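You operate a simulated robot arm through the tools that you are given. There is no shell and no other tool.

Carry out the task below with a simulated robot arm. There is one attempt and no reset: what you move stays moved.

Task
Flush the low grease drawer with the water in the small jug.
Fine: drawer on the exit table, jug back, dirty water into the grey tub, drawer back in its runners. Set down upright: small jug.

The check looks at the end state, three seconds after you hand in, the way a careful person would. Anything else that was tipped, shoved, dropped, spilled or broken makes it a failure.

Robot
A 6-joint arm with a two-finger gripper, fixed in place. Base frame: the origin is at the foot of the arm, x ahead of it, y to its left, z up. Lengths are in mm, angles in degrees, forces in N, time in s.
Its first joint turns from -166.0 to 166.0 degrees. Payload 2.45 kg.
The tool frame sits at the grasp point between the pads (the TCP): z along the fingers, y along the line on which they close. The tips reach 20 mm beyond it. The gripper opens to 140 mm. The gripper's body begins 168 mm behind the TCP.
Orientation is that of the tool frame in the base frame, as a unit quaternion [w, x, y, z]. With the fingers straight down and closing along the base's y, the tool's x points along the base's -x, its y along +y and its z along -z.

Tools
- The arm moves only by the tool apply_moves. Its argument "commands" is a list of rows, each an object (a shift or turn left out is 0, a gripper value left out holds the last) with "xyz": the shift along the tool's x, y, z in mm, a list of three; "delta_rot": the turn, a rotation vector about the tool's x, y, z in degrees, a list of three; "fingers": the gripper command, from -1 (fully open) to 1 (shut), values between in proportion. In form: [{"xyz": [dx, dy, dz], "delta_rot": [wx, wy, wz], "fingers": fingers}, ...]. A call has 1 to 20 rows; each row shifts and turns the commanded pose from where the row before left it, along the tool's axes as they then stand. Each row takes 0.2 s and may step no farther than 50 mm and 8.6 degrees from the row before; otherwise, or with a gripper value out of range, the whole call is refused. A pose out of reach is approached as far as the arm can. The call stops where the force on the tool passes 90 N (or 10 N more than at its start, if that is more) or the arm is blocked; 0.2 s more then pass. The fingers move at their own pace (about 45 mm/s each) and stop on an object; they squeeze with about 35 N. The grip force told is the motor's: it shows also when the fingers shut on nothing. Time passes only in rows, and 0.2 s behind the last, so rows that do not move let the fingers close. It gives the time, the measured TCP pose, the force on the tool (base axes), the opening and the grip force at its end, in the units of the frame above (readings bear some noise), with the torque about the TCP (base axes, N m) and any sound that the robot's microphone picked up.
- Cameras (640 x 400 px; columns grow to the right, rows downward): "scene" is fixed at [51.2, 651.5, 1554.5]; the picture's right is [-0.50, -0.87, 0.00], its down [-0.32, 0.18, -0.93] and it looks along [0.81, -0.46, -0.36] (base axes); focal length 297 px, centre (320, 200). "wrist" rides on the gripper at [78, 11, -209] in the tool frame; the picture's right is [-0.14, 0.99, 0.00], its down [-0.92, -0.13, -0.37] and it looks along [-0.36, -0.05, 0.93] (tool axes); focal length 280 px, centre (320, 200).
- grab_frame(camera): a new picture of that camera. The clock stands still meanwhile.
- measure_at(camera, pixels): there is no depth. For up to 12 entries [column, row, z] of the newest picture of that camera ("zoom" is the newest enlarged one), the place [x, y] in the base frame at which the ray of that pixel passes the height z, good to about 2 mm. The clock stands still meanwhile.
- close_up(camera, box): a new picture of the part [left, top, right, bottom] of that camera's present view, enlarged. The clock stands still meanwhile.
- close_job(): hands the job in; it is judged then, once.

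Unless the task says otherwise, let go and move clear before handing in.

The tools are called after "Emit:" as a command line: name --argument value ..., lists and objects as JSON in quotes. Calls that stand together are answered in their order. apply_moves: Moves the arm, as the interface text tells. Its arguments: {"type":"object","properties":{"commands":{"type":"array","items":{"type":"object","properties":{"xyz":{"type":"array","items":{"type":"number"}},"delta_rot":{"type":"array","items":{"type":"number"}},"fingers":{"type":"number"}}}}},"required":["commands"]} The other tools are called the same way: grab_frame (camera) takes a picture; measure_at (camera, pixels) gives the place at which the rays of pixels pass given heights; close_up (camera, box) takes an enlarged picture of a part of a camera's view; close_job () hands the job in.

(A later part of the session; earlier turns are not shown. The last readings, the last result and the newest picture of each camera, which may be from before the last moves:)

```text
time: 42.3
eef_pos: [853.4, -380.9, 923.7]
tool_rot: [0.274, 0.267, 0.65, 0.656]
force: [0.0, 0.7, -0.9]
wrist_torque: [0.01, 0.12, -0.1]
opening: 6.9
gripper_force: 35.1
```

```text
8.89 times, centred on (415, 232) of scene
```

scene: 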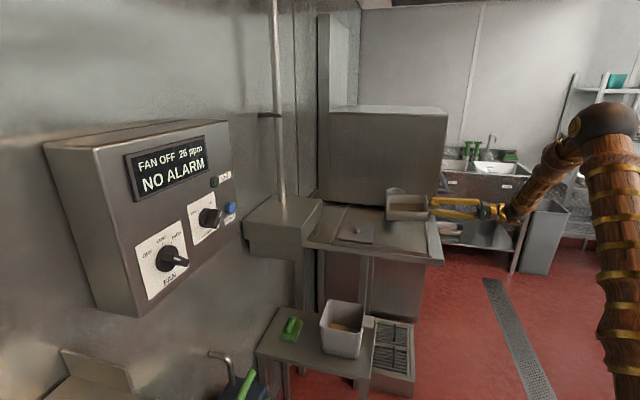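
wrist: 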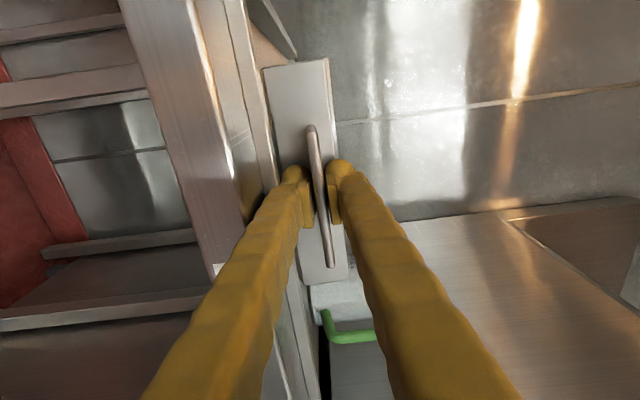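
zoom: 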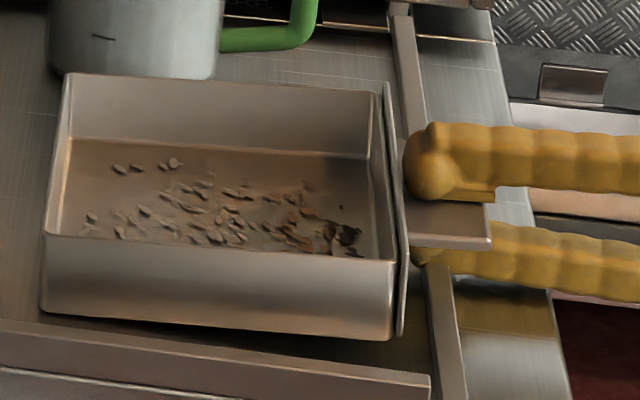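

Forces are about zero now; the drawer's rear rests on the table and its front is within a millimetre or two of it. I'll open the fingers slightly to let the drawer settle.

Emit:
apply_moves --commands '[{"xyz": [0, 0, 0], "fingers": 0.86}, {"xyz": [0, 0, 0], "fingers": 0.86}, {"xyz": [0, 0, 0], "fingers": 0.86}]'

Emit:
close_up --camera "scene" --box '[385, 210, 445, 255]'

Emit:
close_up --camera "wrist" --box '[260, 100, 380, 290]'

```text
time: 43.1
eef_pos: [853.5, -380.8, 924.2]
tool_rot: [0.274, 0.267, 0.651, 0.656]
force: [0.3, 0.1, -2.2]
wrist_torque: [0.04, 0.06, 0.01]
opening: 11.5
gripper_force: 0.8
```

```text
8.89 times, centred on (415, 232) of scene
```

zoom: 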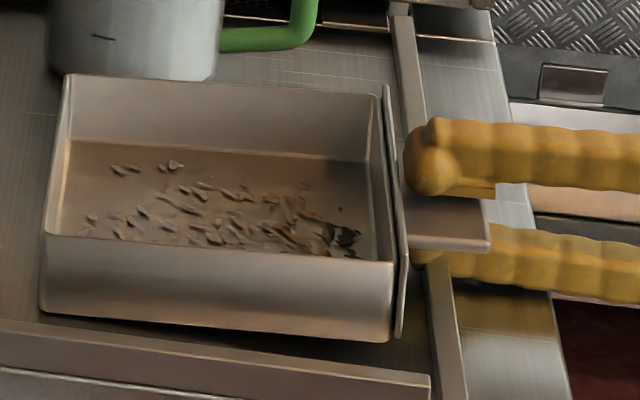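

```text
2.11 times, centred on (320, 195) of wrist
```

zoom: 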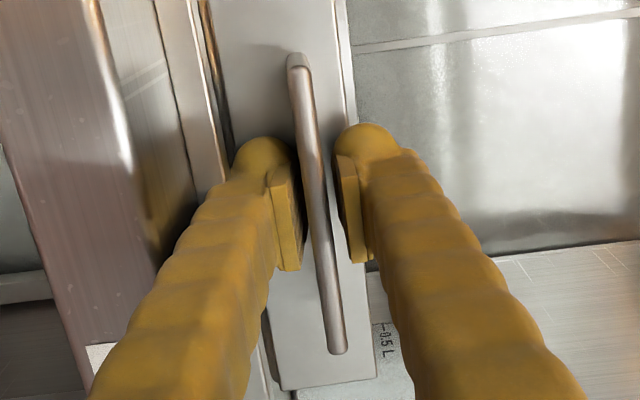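

The upper finger is free and the tab still rests on the lower finger with about 2 N. I'll lower 1 mm to let the drawer front down on the table.

Emit:
apply_moves --commands '[{"xyz": [0, -1, 0]}, {"xyz": [0, 0, 0]}]'

Emit:
apply_moves --commands '[{"xyz": [0, -1, 0]}, {"xyz": [0, 0, 0]}]'

Emit:
close_up --camera "wrist" --box '[260, 100, 380, 290]'

```text
time: 43.7
eef_pos: [855.2, -380.4, 922.6]
tool_rot: [0.274, 0.266, 0.651, 0.656]
force: [-2.6, 0.4, 0.1]
wrist_torque: [-0.03, 0.15, 0.04]
opening: 9.8
gripper_force: 0.1
```

```text
time: 44.3
eef_pos: [853.8, -380.3, 922.7]
tool_rot: [0.276, 0.266, 0.651, 0.655]
force: [-1.7, -0.5, 3.4]
wrist_torque: [0.04, 0.17, 0.07]
opening: 7.9
gripper_force: 0.2
```

```text
2.11 times, centred on (320, 195) of wrist
```

zoom: 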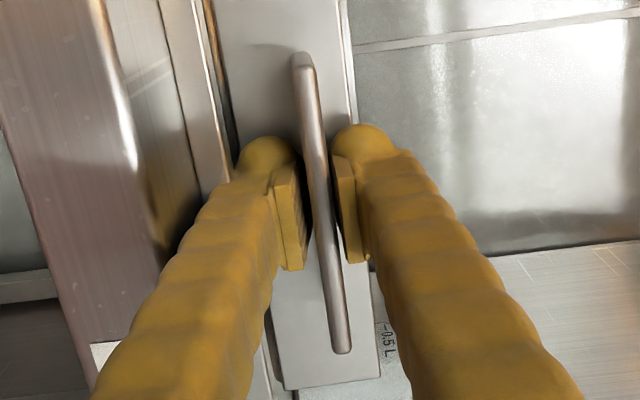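

Lowering pushed the lower finger up against the rail (the opening shrank to 7.9), so flat placement leaves only about 14 mm under the tab, too tight to re-grip reliably. I'll grip again, lift, shift 42 mm toward −u and rest the drawer's front on the 13 mm rail with a 4.8° nose-down tilt, which leaves the tab free.

Emit:
apply_moves --commands '[{"xyz": [0, 0.5, 0], "fingers": 1}, {"xyz": [0, 0, 0], "fingers": 1}, {"xyz": [0, 0, 0], "fingers": 1}, {"xyz": [0, 0, 0], "fingers": 1}]'

Emit:
apply_moves --commands '[{"xyz": [0, 3, 0]}, {"xyz": [0, 5, 0]}, {"xyz": [0, 8, 0]}, {"xyz": [0, 8, 0]}, {"xyz": [0, 8, 0]}, {"xyz": [0, 0, 0]}]'

Emit:
close_up --camera "scene" --box '[370, 195, 460, 265]'

Emit:
close_up --camera "wrist" --box '[260, 100, 380, 290]'

```text
time: 45.3
eef_pos: [853.3, -380.6, 923.3]
tool_rot: [0.274, 0.267, 0.651, 0.655]
force: [-0.7, 0.5, -0.5]
wrist_torque: [0.07, 0.15, 0.07]
opening: 6.8
gripper_force: 35.2
```

```text
time: 46.7
eef_pos: [852.6, -381.6, 955.0]
tool_rot: [0.274, 0.267, 0.651, 0.656]
force: [-0.1, 0.3, -4.1]
wrist_torque: [-0.28, 0.28, -0.04]
opening: 7.3
gripper_force: 35.1
```

```text
5.71 times, centred on (415, 230) of scene
```

zoom: 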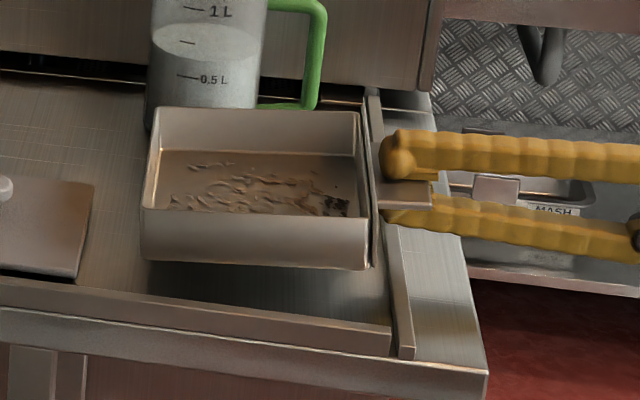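

```text
2.11 times, centred on (320, 195) of wrist
```

zoom: 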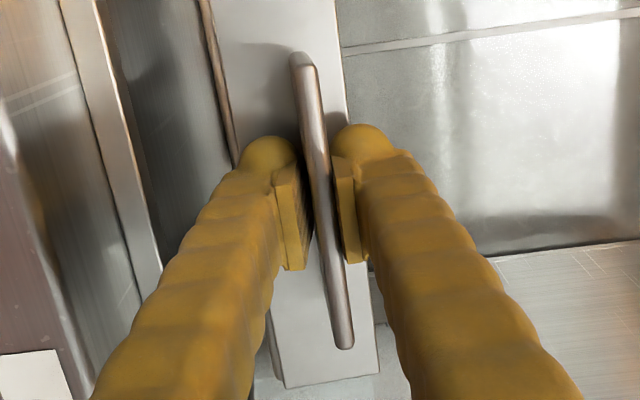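

The drawer weighs about 0.4 kg in the hand. I'll shift 42 mm toward −u, then pitch the nose down 4.8°.

Emit:
apply_moves --commands '[{"xyz": [0, 0.1, -10.5]}, {"xyz": [0, 0.1, -10.5]}, {"xyz": [0, 0.1, -10.5]}, {"xyz": [0, 0.1, -10.5]}, {"delta_rot": [1.6, 0, 0]}, {"delta_rot": [1.6, 0, 0]}, {"delta_rot": [1.6, 0, 0]}, {"xyz": [0, 0, 0]}]'

Emit:
apply_moves --commands '[{"xyz": [0, -3, 0]}, {"xyz": [0, -3, 0]}, {"xyz": [0, -3, 0]}, {"xyz": [0, -3, 0]}, {"xyz": [0, 0, 0]}]'

Emit:
close_up --camera "scene" --box '[380, 200, 450, 260]'

```text
time: 48.5
eef_pos: [823.4, -411.3, 954.7]
tool_rot: [0.262, 0.278, 0.679, 0.627]
force: [0.0, -0.2, -3.9]
wrist_torque: [-0.27, 0.26, -0.02]
opening: 7.3
gripper_force: 35.1
```

```text
time: 49.7
eef_pos: [824.8, -412.2, 942.8]
tool_rot: [0.264, 0.278, 0.678, 0.627]
force: [-1.3, -1.2, -3.1]
wrist_torque: [0.05, 0.2, 0.08]
opening: 7.0
gripper_force: 35.0
```

```text
6.67 times, centred on (415, 230) of scene
```

zoom: 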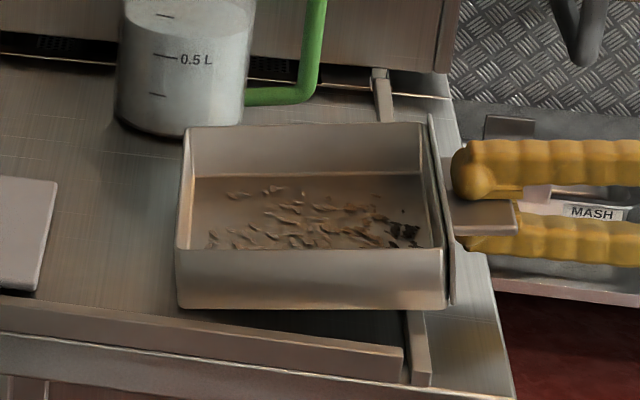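

At z≈943 the torque has dropped to -0.1, so the drawer's rear edge is touching the table. I'll lower in 1 mm steps until the front meets the rail.

Emit:
apply_moves --commands '[{"xyz": [0, -1, 0]}, {"xyz": [0, -1, 0]}, {"xyz": [0, 0, 0]}]'

Emit:
apply_moves --commands '[{"xyz": [0, -1, 0]}, {"xyz": [0, 0, 0]}]'

Emit:
apply_moves --commands '[{"xyz": [0, -1, 0]}, {"xyz": [0, 0, 0]}]'

Emit:
close_up --camera "scene" --box '[380, 200, 450, 260]'

```text
time: 50.5
eef_pos: [823.2, -411.4, 939.8]
tool_rot: [0.263, 0.278, 0.678, 0.628]
force: [0.1, -1.2, -3.7]
wrist_torque: [0.06, 0.2, 0.05]
opening: 6.9
gripper_force: 34.3
```

```text
time: 51.1
eef_pos: [824.1, -411.0, 941.0]
tool_rot: [0.263, 0.278, 0.678, 0.628]
force: [0.3, 0.0, -2.3]
wrist_torque: [0.07, 0.16, 0.03]
opening: 6.7
gripper_force: 35.3
```

```text
time: 51.7
eef_pos: [823.0, -411.3, 940.1]
tool_rot: [0.263, 0.278, 0.678, 0.628]
force: [0.1, -0.5, -2.3]
wrist_torque: [0.05, 0.15, -0.03]
opening: 7.1
gripper_force: 35.4
```

```text
6.67 times, centred on (415, 230) of scene
```

zoom: 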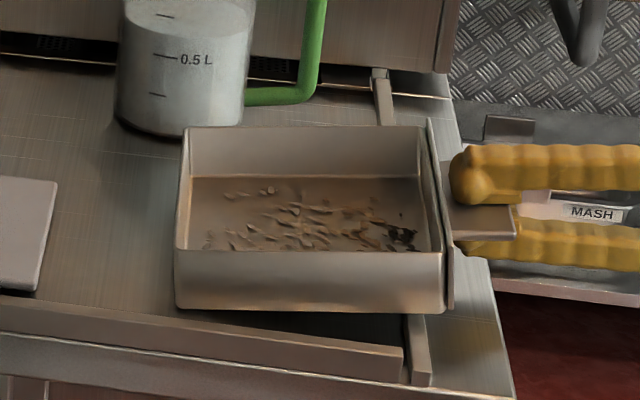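

The tool still carries 2.3 N of the weight, so the front is not down yet. I'll continue lowering.

Emit:
apply_moves --commands '[{"xyz": [0, -1, 0]}, {"xyz": [0, -1, 0]}, {"xyz": [0, 0, 0]}]'

Emit:
apply_moves --commands '[{"xyz": [0, -1, 0]}, {"xyz": [0, 0, 0]}]'

Emit:
apply_moves --commands '[{"xyz": [0, -1, 0]}, {"xyz": [0, 0, 0]}]'

```text
time: 52.5
eef_pos: [823.0, -412.1, 936.2]
tool_rot: [0.262, 0.278, 0.678, 0.628]
force: [0.5, 0.6, -3.8]
wrist_torque: [0.09, 0.18, 0.04]
opening: 7.0
gripper_force: 34.9
```

```text
time: 53.1
eef_pos: [823.0, -412.4, 935.8]
tool_rot: [0.262, 0.279, 0.678, 0.628]
force: [0.3, -1.0, -3.5]
wrist_torque: [0.03, 0.18, -0.11]
opening: 7.0
gripper_force: 34.8
```

```text
time: 53.7
eef_pos: [822.9, -411.9, 935.0]
tool_rot: [0.263, 0.277, 0.678, 0.628]
force: [-1.2, 0.1, -2.8]
wrist_torque: [0.1, 0.2, 0.13]
opening: 6.9
gripper_force: 34.8
```

The commanded height is now ~935 and the tool still carries about 3 N, with a light contact at the drawer's rear corner. I'll look closely before going further.

Emit:
close_up --camera "scene" --box '[385, 205, 445, 255]'

Emit:
close_up --camera "wrist" --box '[240, 60, 400, 300]'

Emit:
close_up --camera "scene" --box '[422, 232, 442, 250]'

```text
8.00 times, centred on (415, 230) of scene
```

zoom: 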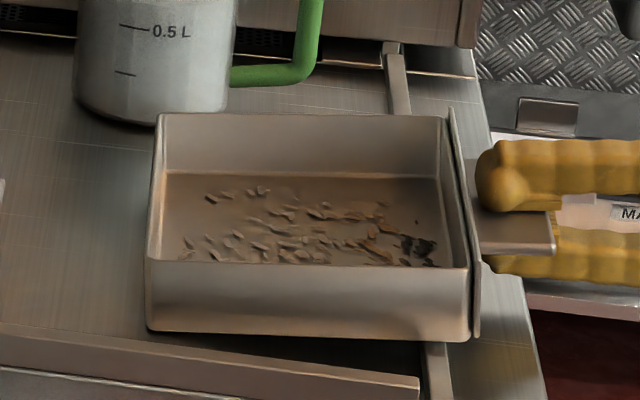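

```text
1.67 times, centred on (320, 180) of wrist
```

zoom: 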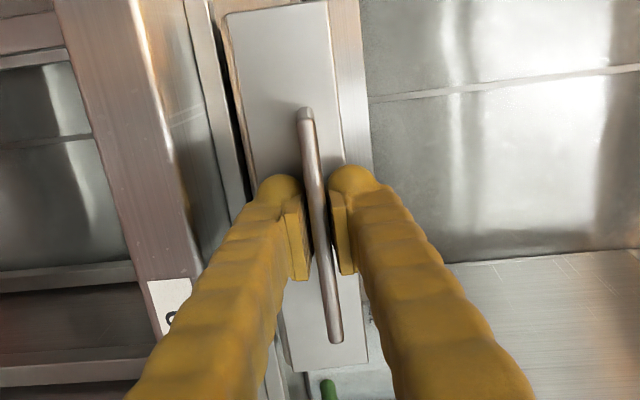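

```text
16.00 times, centred on (432, 241) of scene
```

zoom: 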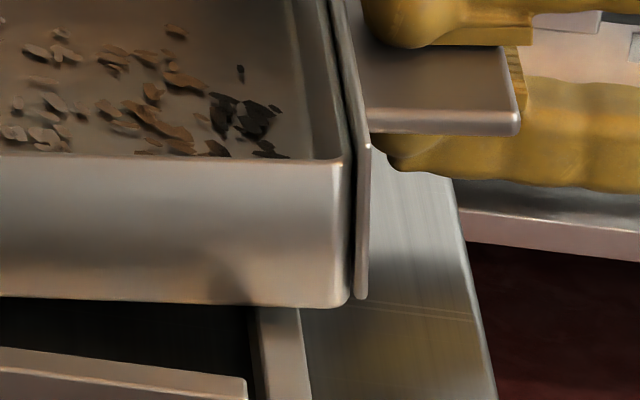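

The body bottom is right above the rail and close to touching. I'll keep lowering in 1 mm steps until the weight comes off.

Emit:
apply_moves --commands '[{"xyz": [0, -1, 0]}, {"xyz": [0, 0, 0]}]'

Emit:
apply_moves --commands '[{"xyz": [0, -1, 0]}, {"xyz": [0, 0, 0]}]'

Emit:
apply_moves --commands '[{"xyz": [0, -1, 0]}, {"xyz": [0, 0, 0]}]'

```text
time: 54.3
eef_pos: [822.6, -412.6, 934.5]
tool_rot: [0.263, 0.278, 0.677, 0.628]
force: [0.1, 0.6, -2.5]
wrist_torque: [0.12, 0.18, 0.11]
opening: 7.3
gripper_force: 35.1
```

```text
time: 54.9
eef_pos: [822.9, -412.8, 933.1]
tool_rot: [0.263, 0.278, 0.678, 0.628]
force: [0.7, -0.7, -2.1]
wrist_torque: [0.08, 0.13, -0.12]
opening: 7.3
gripper_force: 35.4
```

```text
time: 55.5
eef_pos: [822.2, -413.1, 932.5]
tool_rot: [0.263, 0.278, 0.678, 0.628]
force: [0.6, 0.4, -2.2]
wrist_torque: [0.11, 0.14, -0.05]
opening: 7.0
gripper_force: 34.7
```

The weight is still on the fingers, so I want the drawer's actual pitch. I'll measure its near bottom corners in the scene view.

Emit:
close_up --camera "scene" --box '[385, 205, 445, 255]'

Emit:
measure_at --camera "zoom" --pixels '[[150, 330, 888], [150, 330, 880], [468, 340, 902], [468, 340, 895], [468, 340, 888], [560, 250, 930]]'

```text
8.00 times, centred on (415, 230) of scene
```

zoom: 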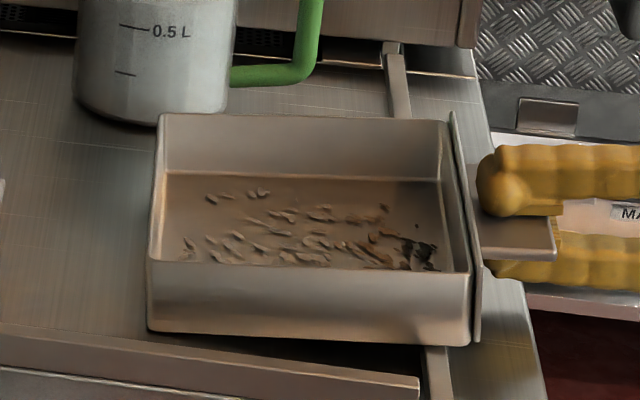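

```text
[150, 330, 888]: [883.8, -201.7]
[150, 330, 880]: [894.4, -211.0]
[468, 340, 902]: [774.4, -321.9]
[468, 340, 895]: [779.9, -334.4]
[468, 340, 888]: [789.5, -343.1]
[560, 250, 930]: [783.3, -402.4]
```

The rear bottom corner is at z≈884–888 and the front bottom at ≈902, so the front is within a few mm of the rail top. I'll continue 1 mm at a time.

Emit:
apply_moves --commands '[{"xyz": [0, -1, 0]}, {"xyz": [0, 0, 0]}]'

Emit:
apply_moves --commands '[{"xyz": [0, -1, 0]}, {"xyz": [0, 0, 0]}]'

Emit:
apply_moves --commands '[{"xyz": [0, -1, 0]}, {"xyz": [0, 0, 0]}]'

Emit:
close_up --camera "scene" --box '[385, 205, 445, 255]'

```text
time: 56.1
eef_pos: [821.5, -413.2, 930.4]
tool_rot: [0.263, 0.277, 0.678, 0.628]
force: [-0.4, -0.8, -2.3]
wrist_torque: [0.13, 0.15, 0.08]
opening: 7.0
gripper_force: 35.2
```

```text
time: 56.7
eef_pos: [822.9, -412.5, 929.6]
tool_rot: [0.263, 0.279, 0.677, 0.628]
force: [0.0, 0.0, -1.8]
wrist_torque: [0.12, 0.16, 0.04]
opening: 6.9
gripper_force: 35.3
```

```text
time: 57.3
eef_pos: [821.3, -412.8, 929.0]
tool_rot: [0.263, 0.278, 0.678, 0.627]
force: [-1.7, -2.1, 9.5]
wrist_torque: [0.34, 0.1, 0.17]
opening: 7.3
gripper_force: 35.2
```

```text
8.00 times, centred on (415, 230) of scene
```

zoom: 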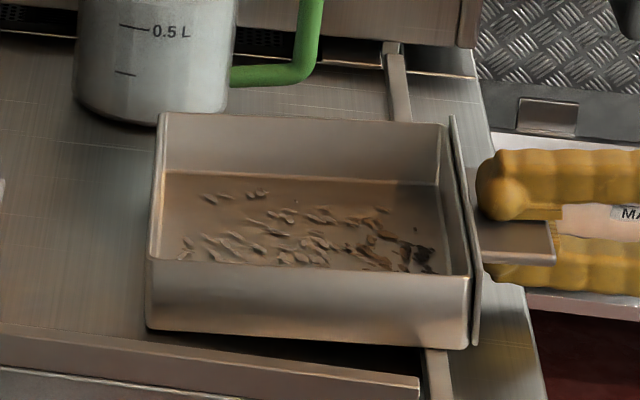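

The force turned to +9.5 N at z≈929, so the drawer's front now rests on the rail. I'll relieve by 0.8 mm and open the fingers a little.

Emit:
apply_moves --commands '[{"xyz": [0, 0.8, 0]}, {"xyz": [0, 0, 0], "fingers": 0.8}, {"xyz": [0, 0, 0], "fingers": 0.75}, {"xyz": [0, 0, 0], "fingers": 0.75}, {"xyz": [0, 0, 0], "fingers": 0.75}]'

Emit:
close_up --camera "scene" --box '[385, 205, 445, 255]'

Emit:
close_up --camera "wrist" --box '[240, 60, 400, 300]'

```text
time: 58.5
eef_pos: [821.4, -411.6, 930.3]
tool_rot: [0.263, 0.279, 0.677, 0.628]
force: [-1.2, 0.0, -0.6]
wrist_torque: [0.02, 0.01, -0.03]
opening: 17.0
gripper_force: 0.0
```

```text
8.00 times, centred on (415, 230) of scene
```

zoom: 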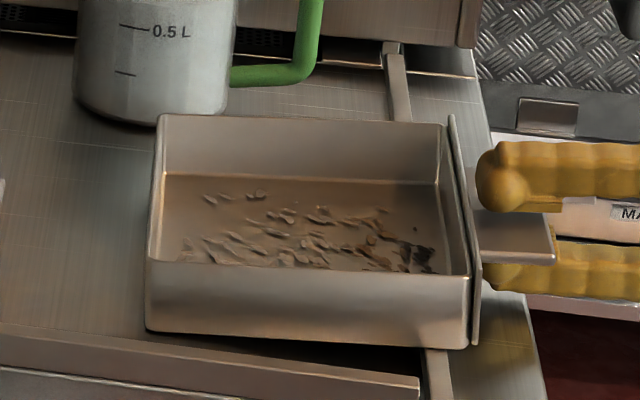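

```text
1.67 times, centred on (320, 180) of wrist
```

zoom: 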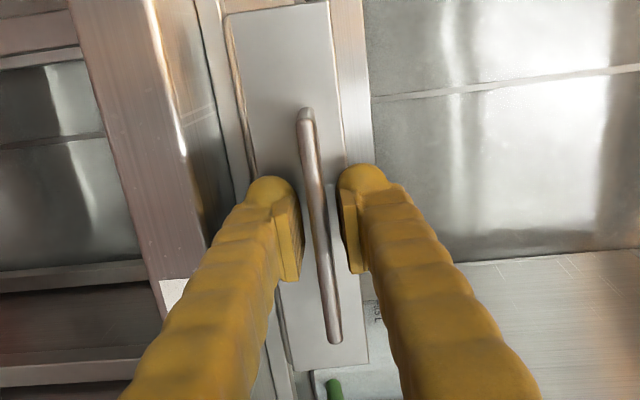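

The fingers are free with no forces and the drawer stands on its own. I'll back straight out 90 mm and then rise.

Emit:
apply_moves --commands '[{"xyz": [0, 0, -8]}, {"xyz": [0, 0, -12]}, {"xyz": [0, 0, -20]}, {"xyz": [0, 0, -25]}, {"xyz": [0, 0, -25]}, {"xyz": [0, 0, 0]}]'

Emit:
grab_frame --camera "scene"

Emit:
grab_frame --camera "wrist"

Emit:
close_up --camera "scene" --box '[385, 205, 445, 255]'

```text
time: 59.9
eef_pos: [758.3, -477.9, 935.8]
tool_rot: [0.263, 0.278, 0.678, 0.628]
force: [0.6, -0.6, -0.4]
wrist_torque: [0.0, -0.03, -0.02]
opening: 17.6
gripper_force: 0.1
```

```text
taken
```

scene: 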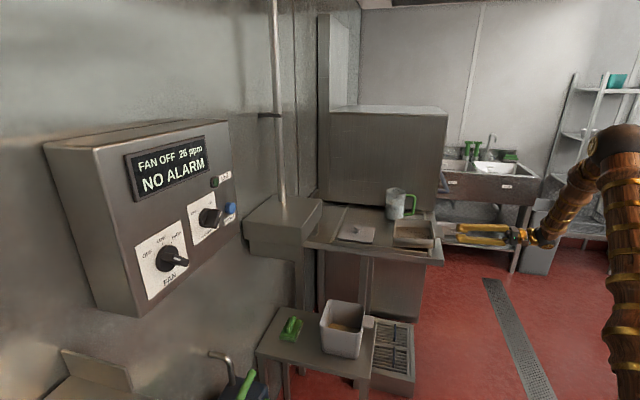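

```text
taken
```

wrist: 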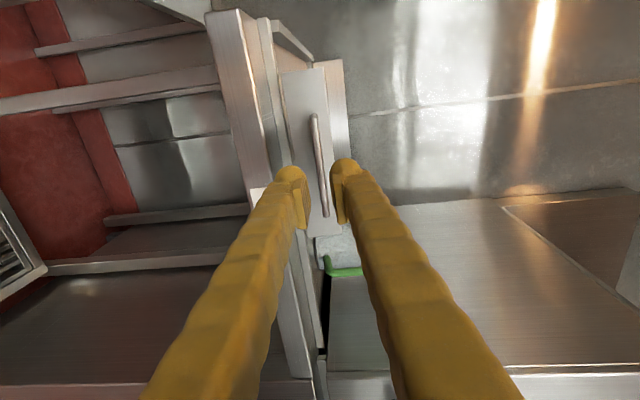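

```text
8.00 times, centred on (415, 230) of scene
```

zoom: 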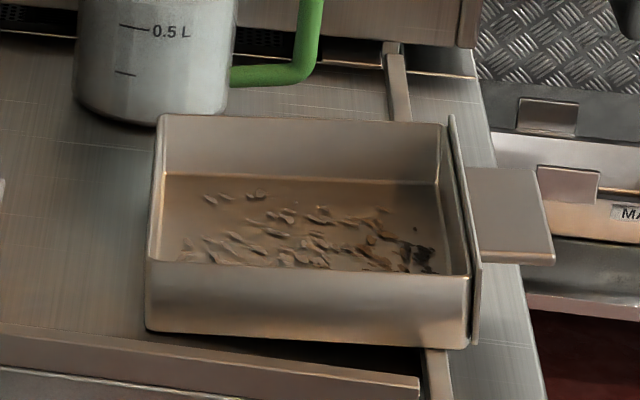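

The drawer stands free, front on the rail and rear on the table, with the tab overhanging the table end. Next is the jug: I'll raise the arm about 300 mm in place to reorient safely.

Emit:
apply_moves --commands '[{"xyz": [0, 42.9, -3.1]}, {"xyz": [0, 42.9, -3.1]}, {"xyz": [0, 42.9, -3.1]}, {"xyz": [0, 42.9, -3.1]}, {"xyz": [0, 42.9, -3.1]}, {"xyz": [0, 42.9, -3.1]}, {"xyz": [0, 42.9, -3.1]}, {"xyz": [0, 0, 0]}]'

Emit:
close_up --camera "scene" --box '[378, 180, 428, 225]'

```text
time: 61.7
eef_pos: [756.2, -475.5, 1235.3]
tool_rot: [0.263, 0.278, 0.678, 0.628]
force: [0.3, -0.8, 0.1]
wrist_torque: [-0.01, 0.01, -0.03]
opening: 17.3
gripper_force: 0.0
```

```text
8.89 times, centred on (403, 202) of scene
```

zoom: 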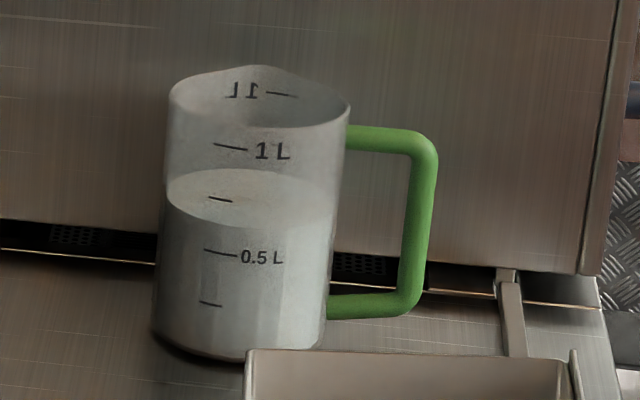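

The jug holds about 0.6 L, its handle faces scene-right, and the drawer is clear of it. At this height I'll roll −90° and then yaw −90°, so the fingers point along +v toward the jug and close horizontally.

Emit:
apply_moves --commands '[{"delta_rot": [0, 0, -8.5]}, {"delta_rot": [0, 0, -8.5]}, {"delta_rot": [0, 0, -8.5]}, {"delta_rot": [0, 0, -8.5]}, {"delta_rot": [0, 0, -8.5]}, {"delta_rot": [0, 0, -8.5]}, {"delta_rot": [0, 0, -8.5]}, {"delta_rot": [0, 0, -8.5]}, {"delta_rot": [0, 0, -8.5]}, {"delta_rot": [0, 0, -8.5]}, {"delta_rot": [0, 0, -5]}, {"xyz": [0, 0, 0]}]'

Emit:
apply_moves --commands '[{"delta_rot": [8.5, 0, 0]}, {"delta_rot": [8.5, 0, 0]}, {"delta_rot": [8.5, 0, 0]}, {"delta_rot": [8.5, 0, 0]}, {"delta_rot": [8.5, 0, 0]}, {"delta_rot": [8.5, 0, 0]}, {"delta_rot": [8.5, 0, 0]}, {"delta_rot": [8.5, 0, 0]}, {"delta_rot": [8.5, 0, 0]}, {"delta_rot": [8.5, 0, 0]}, {"delta_rot": [5, 0, 0]}, {"xyz": [0, 0, 0]}]'

Emit:
grab_frame --camera "wrist"

Emit:
grab_frame --camera "scene"

```text
time: 64.3
eef_pos: [757.2, -474.1, 1237.1]
tool_rot: [0.629, -0.284, 0.676, 0.257]
force: [0.6, 0.4, -0.1]
wrist_torque: [-0.01, 0.0, -0.02]
opening: 17.8
gripper_force: 0.2
```

```text
time: 66.9
eef_pos: [756.5, -477.6, 1240.9]
tool_rot: [0.678, 0.137, 0.701, -0.174]
force: [0.5, -0.2, -1.1]
wrist_torque: [0.02, -0.01, 0.0]
opening: 17.6
gripper_force: 0.0
out of reach, approached as far as the arm can: row 9, 10, 11
```

```text
taken
```

wrist: 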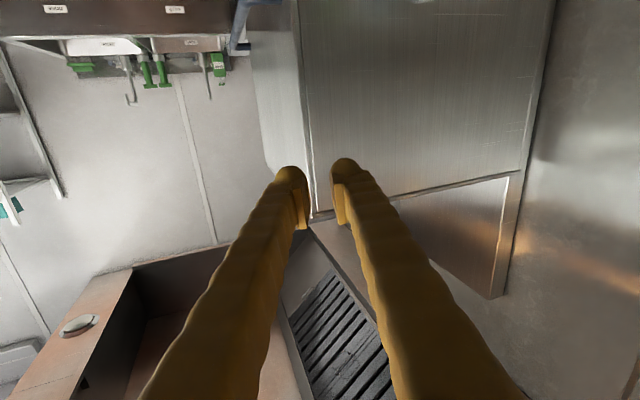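

```text
taken
```

scene: 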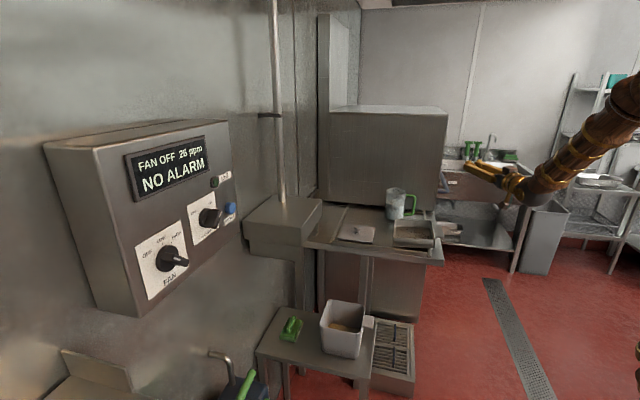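

The yaw stopped at about −25° because the arm hit a limit with the tool level. Pitching the nose down should help and is needed anyway, so I'll pitch down about 30° here and check the pose.

Emit:
apply_moves --commands '[{"delta_rot": [0, 7.5, 0]}, {"delta_rot": [0, 7.5, 0]}, {"delta_rot": [0, 7.5, 0]}, {"delta_rot": [0, 7.5, 0]}, {"xyz": [0, 0, 0]}]'

Emit:
grab_frame --camera "wrist"

```text
time: 68.1
eef_pos: [758.5, -472.0, 1239.3]
tool_rot: [0.501, 0.17, 0.839, -0.129]
force: [0.0, 0.2, 0.5]
wrist_torque: [0.0, 0.0, 0.0]
opening: 17.6
gripper_force: 0.1
out of reach, approached as far as the arm can: row 4
```

```text
taken
```

wrist: 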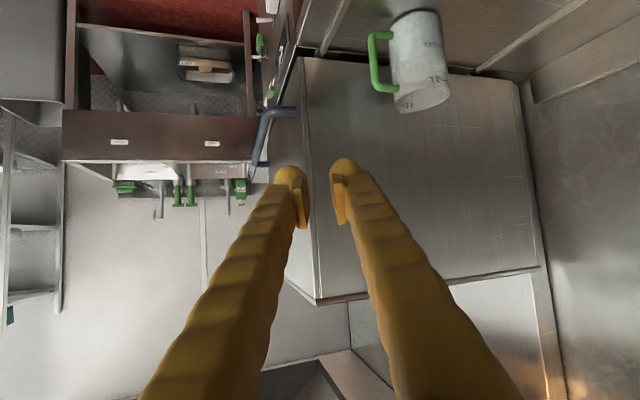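

The jug is now visible in the wrist view at (415,60), upside-down. I'll zoom in to find its spout and measure it.

Emit:
close_up --camera "wrist" --box '[350, 0, 480, 120]'

Emit:
measure_at --camera "wrist" --pixels '[[420, 20, 888], [425, 98, 1040], [378, 65, 960], [385, 90, 1020], [385, 38, 910], [320, 30, 898]]'

```text
3.33 times, centred on (415, 60) of wrist
```

zoom: 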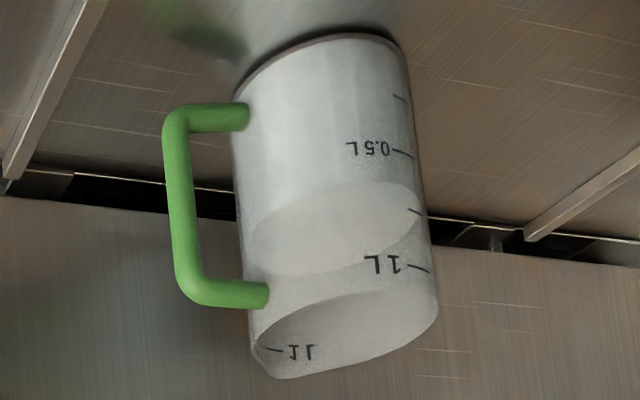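

```text
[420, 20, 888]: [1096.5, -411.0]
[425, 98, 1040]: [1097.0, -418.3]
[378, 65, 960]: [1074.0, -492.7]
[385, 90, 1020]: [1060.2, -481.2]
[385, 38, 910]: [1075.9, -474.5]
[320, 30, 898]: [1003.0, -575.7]
```

The jug's centre is confirmed at (1097,−416) with its base at z≈888 and top at ≈1040. I'll zoom in on the rim to find the spout and measure the handle bar ends.

Emit:
close_up --camera "wrist" --box '[385, 75, 455, 120]'

Emit:
close_up --camera "scene" --box '[382, 182, 412, 202]'

Emit:
measure_at --camera "wrist" --pixels '[[373, 33, 905], [376, 87, 1022], [389, 34, 905], [392, 89, 1022], [374, 60, 965]]'

```text
8.89 times, centred on (420, 98) of wrist
```

zoom: 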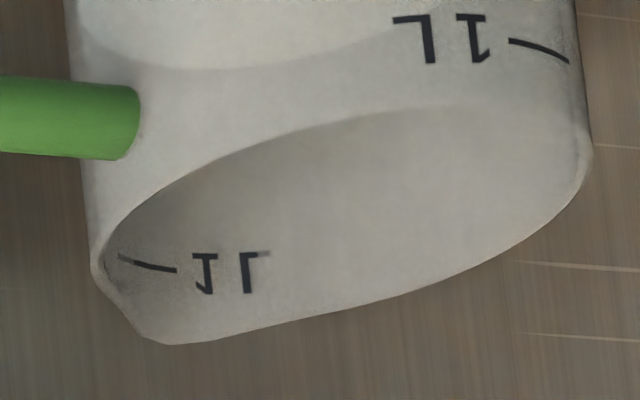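

```text
16.00 times, centred on (397, 192) of scene
```

zoom: 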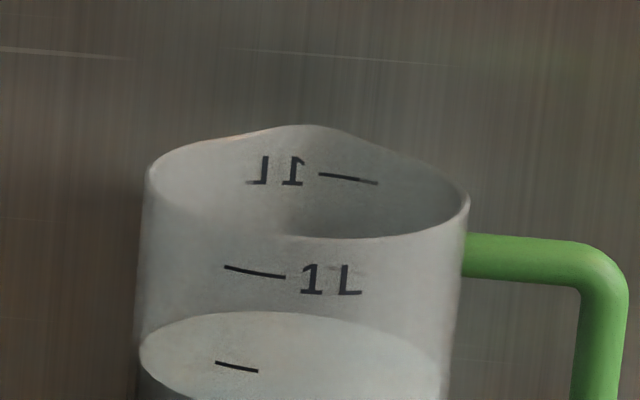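

```text
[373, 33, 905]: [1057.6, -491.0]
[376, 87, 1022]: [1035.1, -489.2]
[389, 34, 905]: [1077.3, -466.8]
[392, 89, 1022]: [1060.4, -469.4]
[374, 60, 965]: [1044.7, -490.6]
```

The spout is on the far side at about azimuth −45°, facing the dishwasher, with the handle about 90° from it. The arm evidently can't bend the tool above its forearm line, so I'll pitch steeply down first, then yaw, staying high.

Emit:
apply_moves --commands '[{"delta_rot": [0, 8, 0]}, {"delta_rot": [0, 8, 0]}, {"delta_rot": [0, 8, 0]}, {"delta_rot": [0, 8, 0]}, {"delta_rot": [0, 8, 0]}, {"xyz": [0, 0, 0]}]'

Emit:
grab_frame --camera "wrist"

Emit:
grab_frame --camera "scene"

```text
time: 69.5
eef_pos: [766.2, -460.8, 1241.1]
tool_rot: [0.263, 0.181, 0.945, -0.064]
force: [-0.1, -0.1, -0.1]
wrist_torque: [-0.01, 0.0, -0.02]
opening: 17.4
gripper_force: 0.1
out of reach, approached as far as the arm can: row 1, 2
```

```text
taken
```

wrist: 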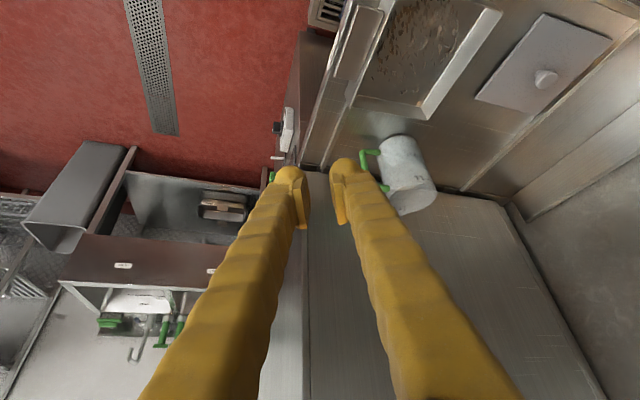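

```text
taken
```

scene: 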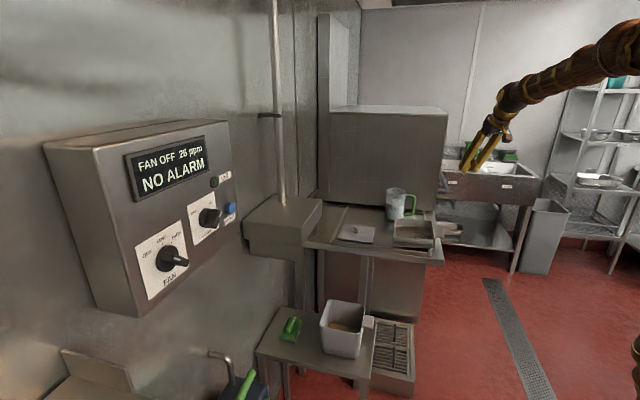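

Now the wrist sees the drawer, jug and plate from above. I'll measure the jug, handle and drawer from this view.

Emit:
close_up --camera "wrist" --box '[330, 100, 470, 230]'

Emit:
close_up --camera "wrist" --box '[320, 0, 520, 130]'

```text
3.08 times, centred on (400, 165) of wrist
```

zoom: 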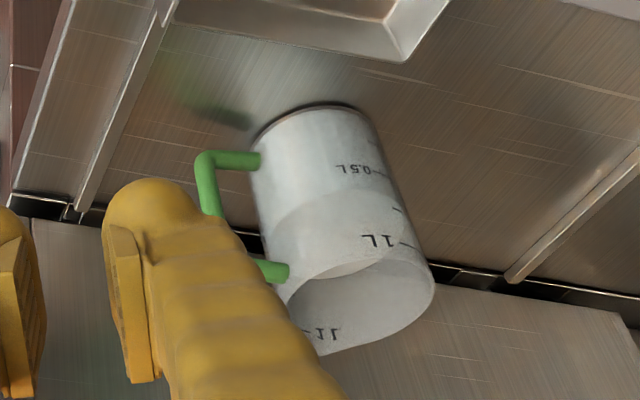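

```text
3.08 times, centred on (420, 65) of wrist
```

zoom: 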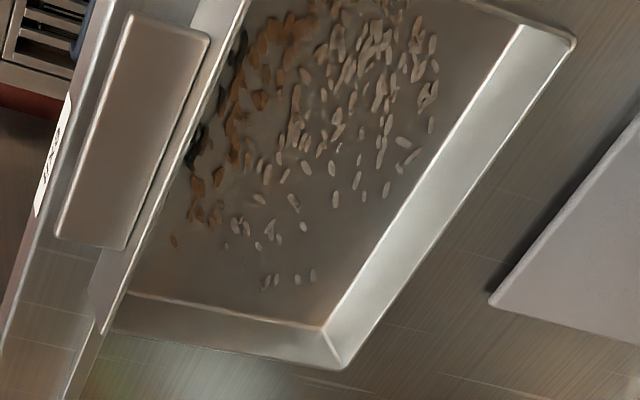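

The drawer's tab end and inside are clear, and the jug handle can be seen beside the finger. I'll yaw to azimuth −45° at this steep pitch.

Emit:
apply_moves --commands '[{"delta_rot": [3.55, 0.18, 5.82]}, {"delta_rot": [3.55, 0.18, 5.82]}, {"delta_rot": [3.55, 0.18, 5.82]}, {"xyz": [0, 0, 0]}]'

Emit:
grab_frame --camera "wrist"

```text
time: 70.5
eef_pos: [766.9, -460.9, 1239.5]
tool_rot: [0.249, 0.347, 0.898, -0.109]
force: [-0.2, -0.4, -0.2]
wrist_torque: [0.04, 0.0, 0.01]
opening: 17.6
gripper_force: 0.0
```

```text
taken
```

wrist: 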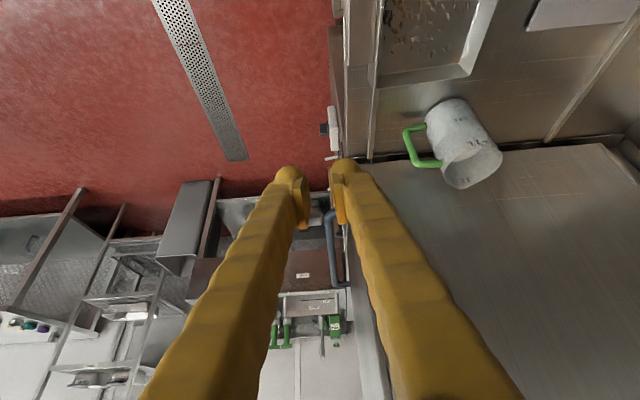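

The yaw to −45° worked and the jug is in clear view at (462,140). I'll zoom in and measure the jug body and handle precisely.

Emit:
close_up --camera "wrist" --box '[390, 80, 520, 200]'

```text
3.33 times, centred on (455, 140) of wrist
```

zoom: 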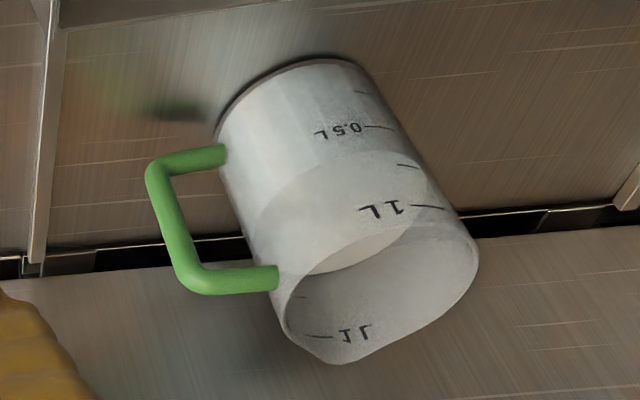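

The rim shows the pouring lip at zoom (345,363) and the handle to the left. I'll measure rim, lip and handle points at their heights.

Emit:
measure_at --camera "zoom" --pixels '[[345, 363, 1040], [278, 303, 1040], [478, 270, 1040], [405, 215, 1040], [195, 283, 1022], [272, 278, 1022], [155, 170, 905], [225, 155, 905], [310, 62, 888], [216, 130, 888], [378, 90, 888], [172, 225, 963]]'

```text
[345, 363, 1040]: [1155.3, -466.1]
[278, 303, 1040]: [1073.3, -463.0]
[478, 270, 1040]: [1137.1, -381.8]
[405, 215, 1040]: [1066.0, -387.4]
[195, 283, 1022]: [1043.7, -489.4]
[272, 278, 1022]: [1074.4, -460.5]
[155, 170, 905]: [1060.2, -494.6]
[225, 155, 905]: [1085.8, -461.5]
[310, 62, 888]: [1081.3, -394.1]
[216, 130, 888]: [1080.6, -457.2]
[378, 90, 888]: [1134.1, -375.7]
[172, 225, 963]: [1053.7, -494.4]
```

The lip is at azimuth −41°, the handle at −123°, the jug centre about (1102,−418) and its radius about 52. My plan is to grip the body with one finger through the handle loop, tool az −45° and pitch 20°, then pour by rolling toward +u. First I'll rehearse the pour pose and roll empty-handed above the drawer.

Emit:
apply_moves --commands '[{"xyz": [10, 22.2, 26.2], "fingers": -0.6}, {"xyz": [10, 22.2, 26.2]}, {"xyz": [10, 22.2, 26.2]}, {"xyz": [10, 22.2, 26.2]}, {"xyz": [10, 22.2, 26.2]}, {"delta_rot": [0, -7.7, 0]}, {"delta_rot": [0, -7.7, 0]}, {"delta_rot": [0, -7.7, 0]}, {"delta_rot": [0, -7.7, 0]}, {"delta_rot": [0, -7.7, 0]}, {"xyz": [0, 0, 0]}]'

Emit:
grab_frame --camera "wrist"

Emit:
grab_frame --camera "scene"

```text
time: 72.9
eef_pos: [857.0, -397.9, 1099.6]
tool_rot: [0.53, 0.291, 0.766, -0.217]
force: [0.6, 0.8, -0.5]
wrist_torque: [0.01, 0.0, -0.05]
opening: 111.8
gripper_force: 0.1
```

```text
taken
```

wrist: 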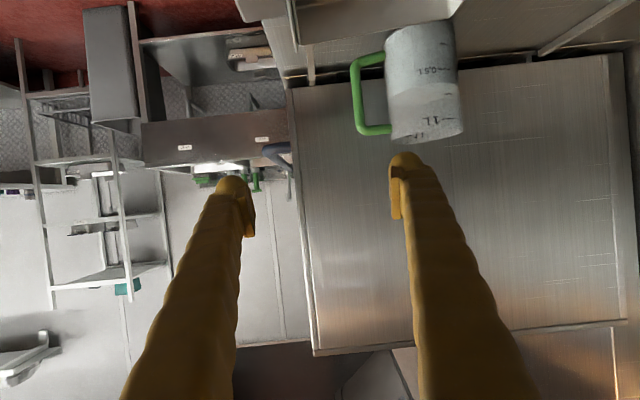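

```text
taken
```

scene: 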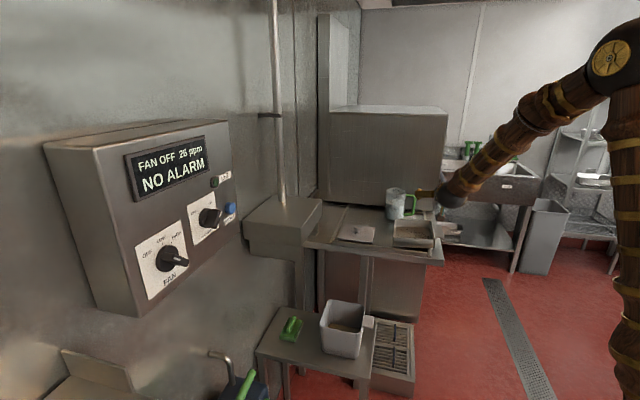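

The pour pose is reachable at az −43° and pitch 20°. Now I'll rehearse the roll of −130° here, above the drawer and empty.

Emit:
apply_moves --commands '[{"delta_rot": [0, 0, -8.5]}, {"delta_rot": [0, 0, -8.5]}, {"delta_rot": [0, 0, -8.5]}, {"delta_rot": [0, 0, -8.5]}, {"delta_rot": [0, 0, -8.5]}, {"delta_rot": [0, 0, -8.5]}, {"delta_rot": [0, 0, -8.5]}, {"delta_rot": [0, 0, -8.5]}, {"delta_rot": [0, 0, -8.5]}, {"delta_rot": [0, 0, -8.5]}, {"delta_rot": [0, 0, -8.5]}, {"delta_rot": [0, 0, -8.5]}, {"delta_rot": [0, 0, -8.5]}, {"delta_rot": [0, 0, -8.5]}, {"delta_rot": [0, 0, -8.5]}, {"delta_rot": [0, 0, -2.5]}, {"xyz": [0, 0, 0]}]'

Emit:
grab_frame --camera "scene"

Emit:
grab_frame --camera "wrist"

```text
time: 76.5
eef_pos: [858.9, -397.3, 1099.8]
tool_rot: [0.028, -0.572, 0.586, -0.573]
force: [-0.4, 0.2, 0.1]
wrist_torque: [0.01, -0.01, 0.01]
opening: 112.2
gripper_force: 0.0
```

```text
taken
```

scene: 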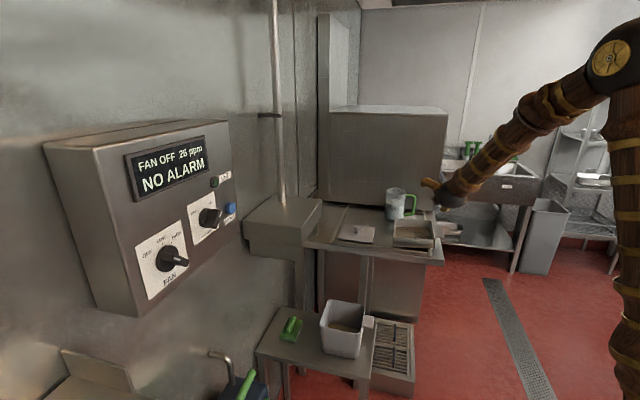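

```text
taken
```

wrist: 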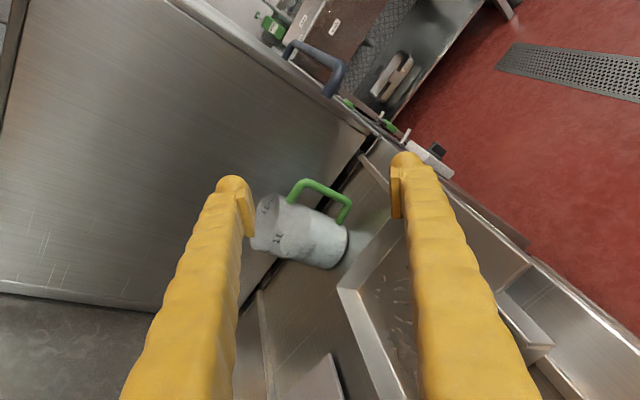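

The full −130° roll works with no reach problem. I'll roll back to the grasp orientation.

Emit:
apply_moves --commands '[{"delta_rot": [0, 0, 8.5]}, {"delta_rot": [0, 0, 8.5]}, {"delta_rot": [0, 0, 8.5]}, {"delta_rot": [0, 0, 8.5]}, {"delta_rot": [0, 0, 8.5]}, {"delta_rot": [0, 0, 8.5]}, {"delta_rot": [0, 0, 8.5]}, {"delta_rot": [0, 0, 8.5]}, {"delta_rot": [0, 0, 8.5]}, {"delta_rot": [0, 0, 8.5]}, {"delta_rot": [0, 0, 8.5]}, {"delta_rot": [0, 0, 8.5]}, {"delta_rot": [0, 0, 8.5]}, {"delta_rot": [0, 0, 8.5]}, {"delta_rot": [0, 0, 8.5]}, {"delta_rot": [0, 0, 2.5]}, {"xyz": [0, 0, 0], "fingers": -0.686}, {"xyz": [0, 0, 0], "fingers": -0.686}]'

Emit:
grab_frame --camera "wrist"

Emit:
close_up --camera "wrist" --box '[330, 0, 490, 150]'

```text
time: 80.3
eef_pos: [857.8, -399.2, 1101.1]
tool_rot: [0.531, 0.291, 0.766, -0.217]
force: [0.6, -0.1, 0.0]
wrist_torque: [-0.01, 0.0, -0.02]
opening: 118.0
gripper_force: 0.1
```

```text
taken
```

wrist: 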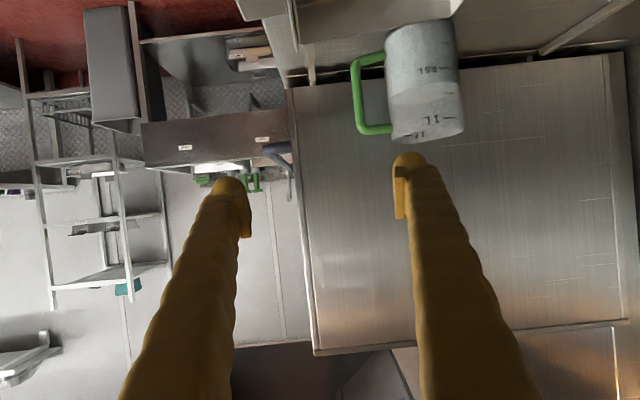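

```text
2.67 times, centred on (410, 75) of wrist
```

zoom: 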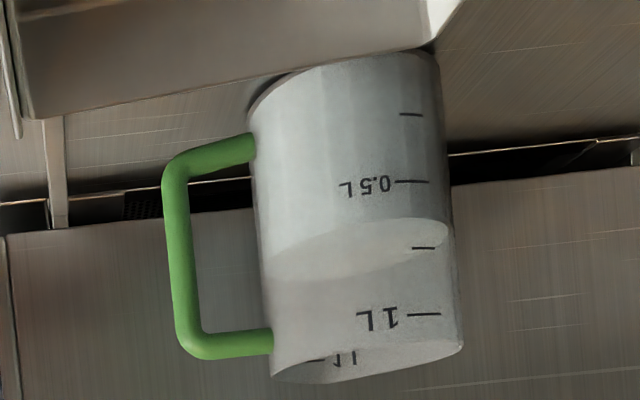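

The jug is in view again from the approach direction. I'll cross-check its centre and the handle gap from here.

Emit:
measure_at --camera "zoom" --pixels '[[270, 372, 1040], [463, 345, 1040], [262, 240, 963], [452, 240, 963], [178, 240, 963], [166, 240, 963], [191, 240, 963], [252, 140, 905], [442, 120, 905], [175, 165, 905], [190, 350, 1022]]'

```text
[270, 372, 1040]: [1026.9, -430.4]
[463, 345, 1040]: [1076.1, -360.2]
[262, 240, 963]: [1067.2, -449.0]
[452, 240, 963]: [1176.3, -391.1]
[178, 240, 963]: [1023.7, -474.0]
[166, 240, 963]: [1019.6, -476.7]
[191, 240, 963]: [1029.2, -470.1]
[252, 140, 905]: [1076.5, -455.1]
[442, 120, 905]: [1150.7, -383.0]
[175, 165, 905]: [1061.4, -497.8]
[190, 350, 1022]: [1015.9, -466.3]
```

The handle bar at (1052,−494) and the jug centre near (1102,−418) agree across views, leaving about 31 mm between body and bar, enough for the 14 mm finger. I'll move to a standoff 200 mm back on the approach line.

Emit:
apply_moves --commands '[{"xyz": [14.3, 38.6, 6.5], "fingers": -0.68}, {"xyz": [14.3, 38.6, 6.5]}, {"xyz": [14.3, 38.6, 6.5]}, {"xyz": [14.3, 38.6, 6.5]}, {"xyz": [0, 0, 0]}]'

Emit:
grab_frame --camera "wrist"

Emit:
close_up --camera "scene" --box '[370, 180, 470, 260]'

```text
time: 81.5
eef_pos: [967.2, -286.9, 1035.7]
tool_rot: [0.53, 0.291, 0.766, -0.217]
force: [0.0, 0.7, -0.5]
wrist_torque: [0.0, -0.05, -0.02]
opening: 118.1
gripper_force: 0.0
```

```text
taken
```

wrist: 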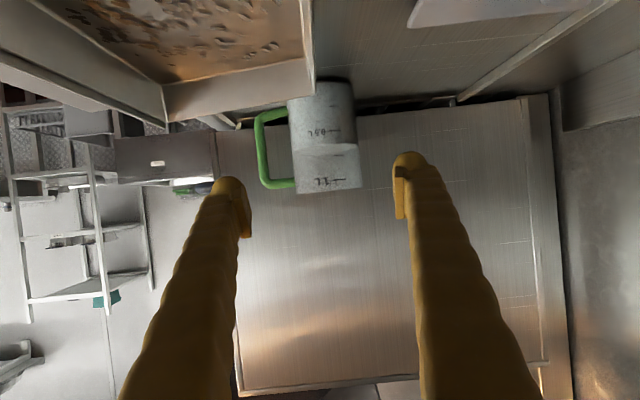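

```text
5.00 times, centred on (420, 220) of scene
```

zoom: 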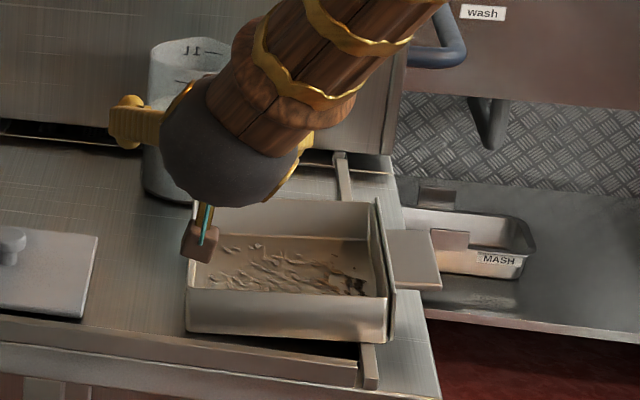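

The camera block will pass above the drawer's rear wall, so I'll grip a little higher on the jug, at z≈976. Here the jug looks slightly to +u of the tool axis (columns 291–358 at row 140), so I'll zoom to measure the offset.

Emit:
close_up --camera "wrist" --box '[230, 70, 410, 210]'

Emit:
measure_at --camera "wrist" --pixels '[[291, 140, 970], [358, 140, 970], [262, 140, 970]]'

```text
2.86 times, centred on (320, 140) of wrist
```

zoom: 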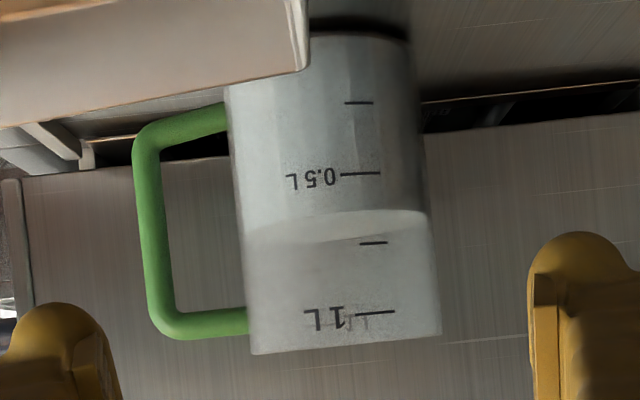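

```text
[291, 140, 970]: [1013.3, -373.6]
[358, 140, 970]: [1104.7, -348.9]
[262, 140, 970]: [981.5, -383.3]
```

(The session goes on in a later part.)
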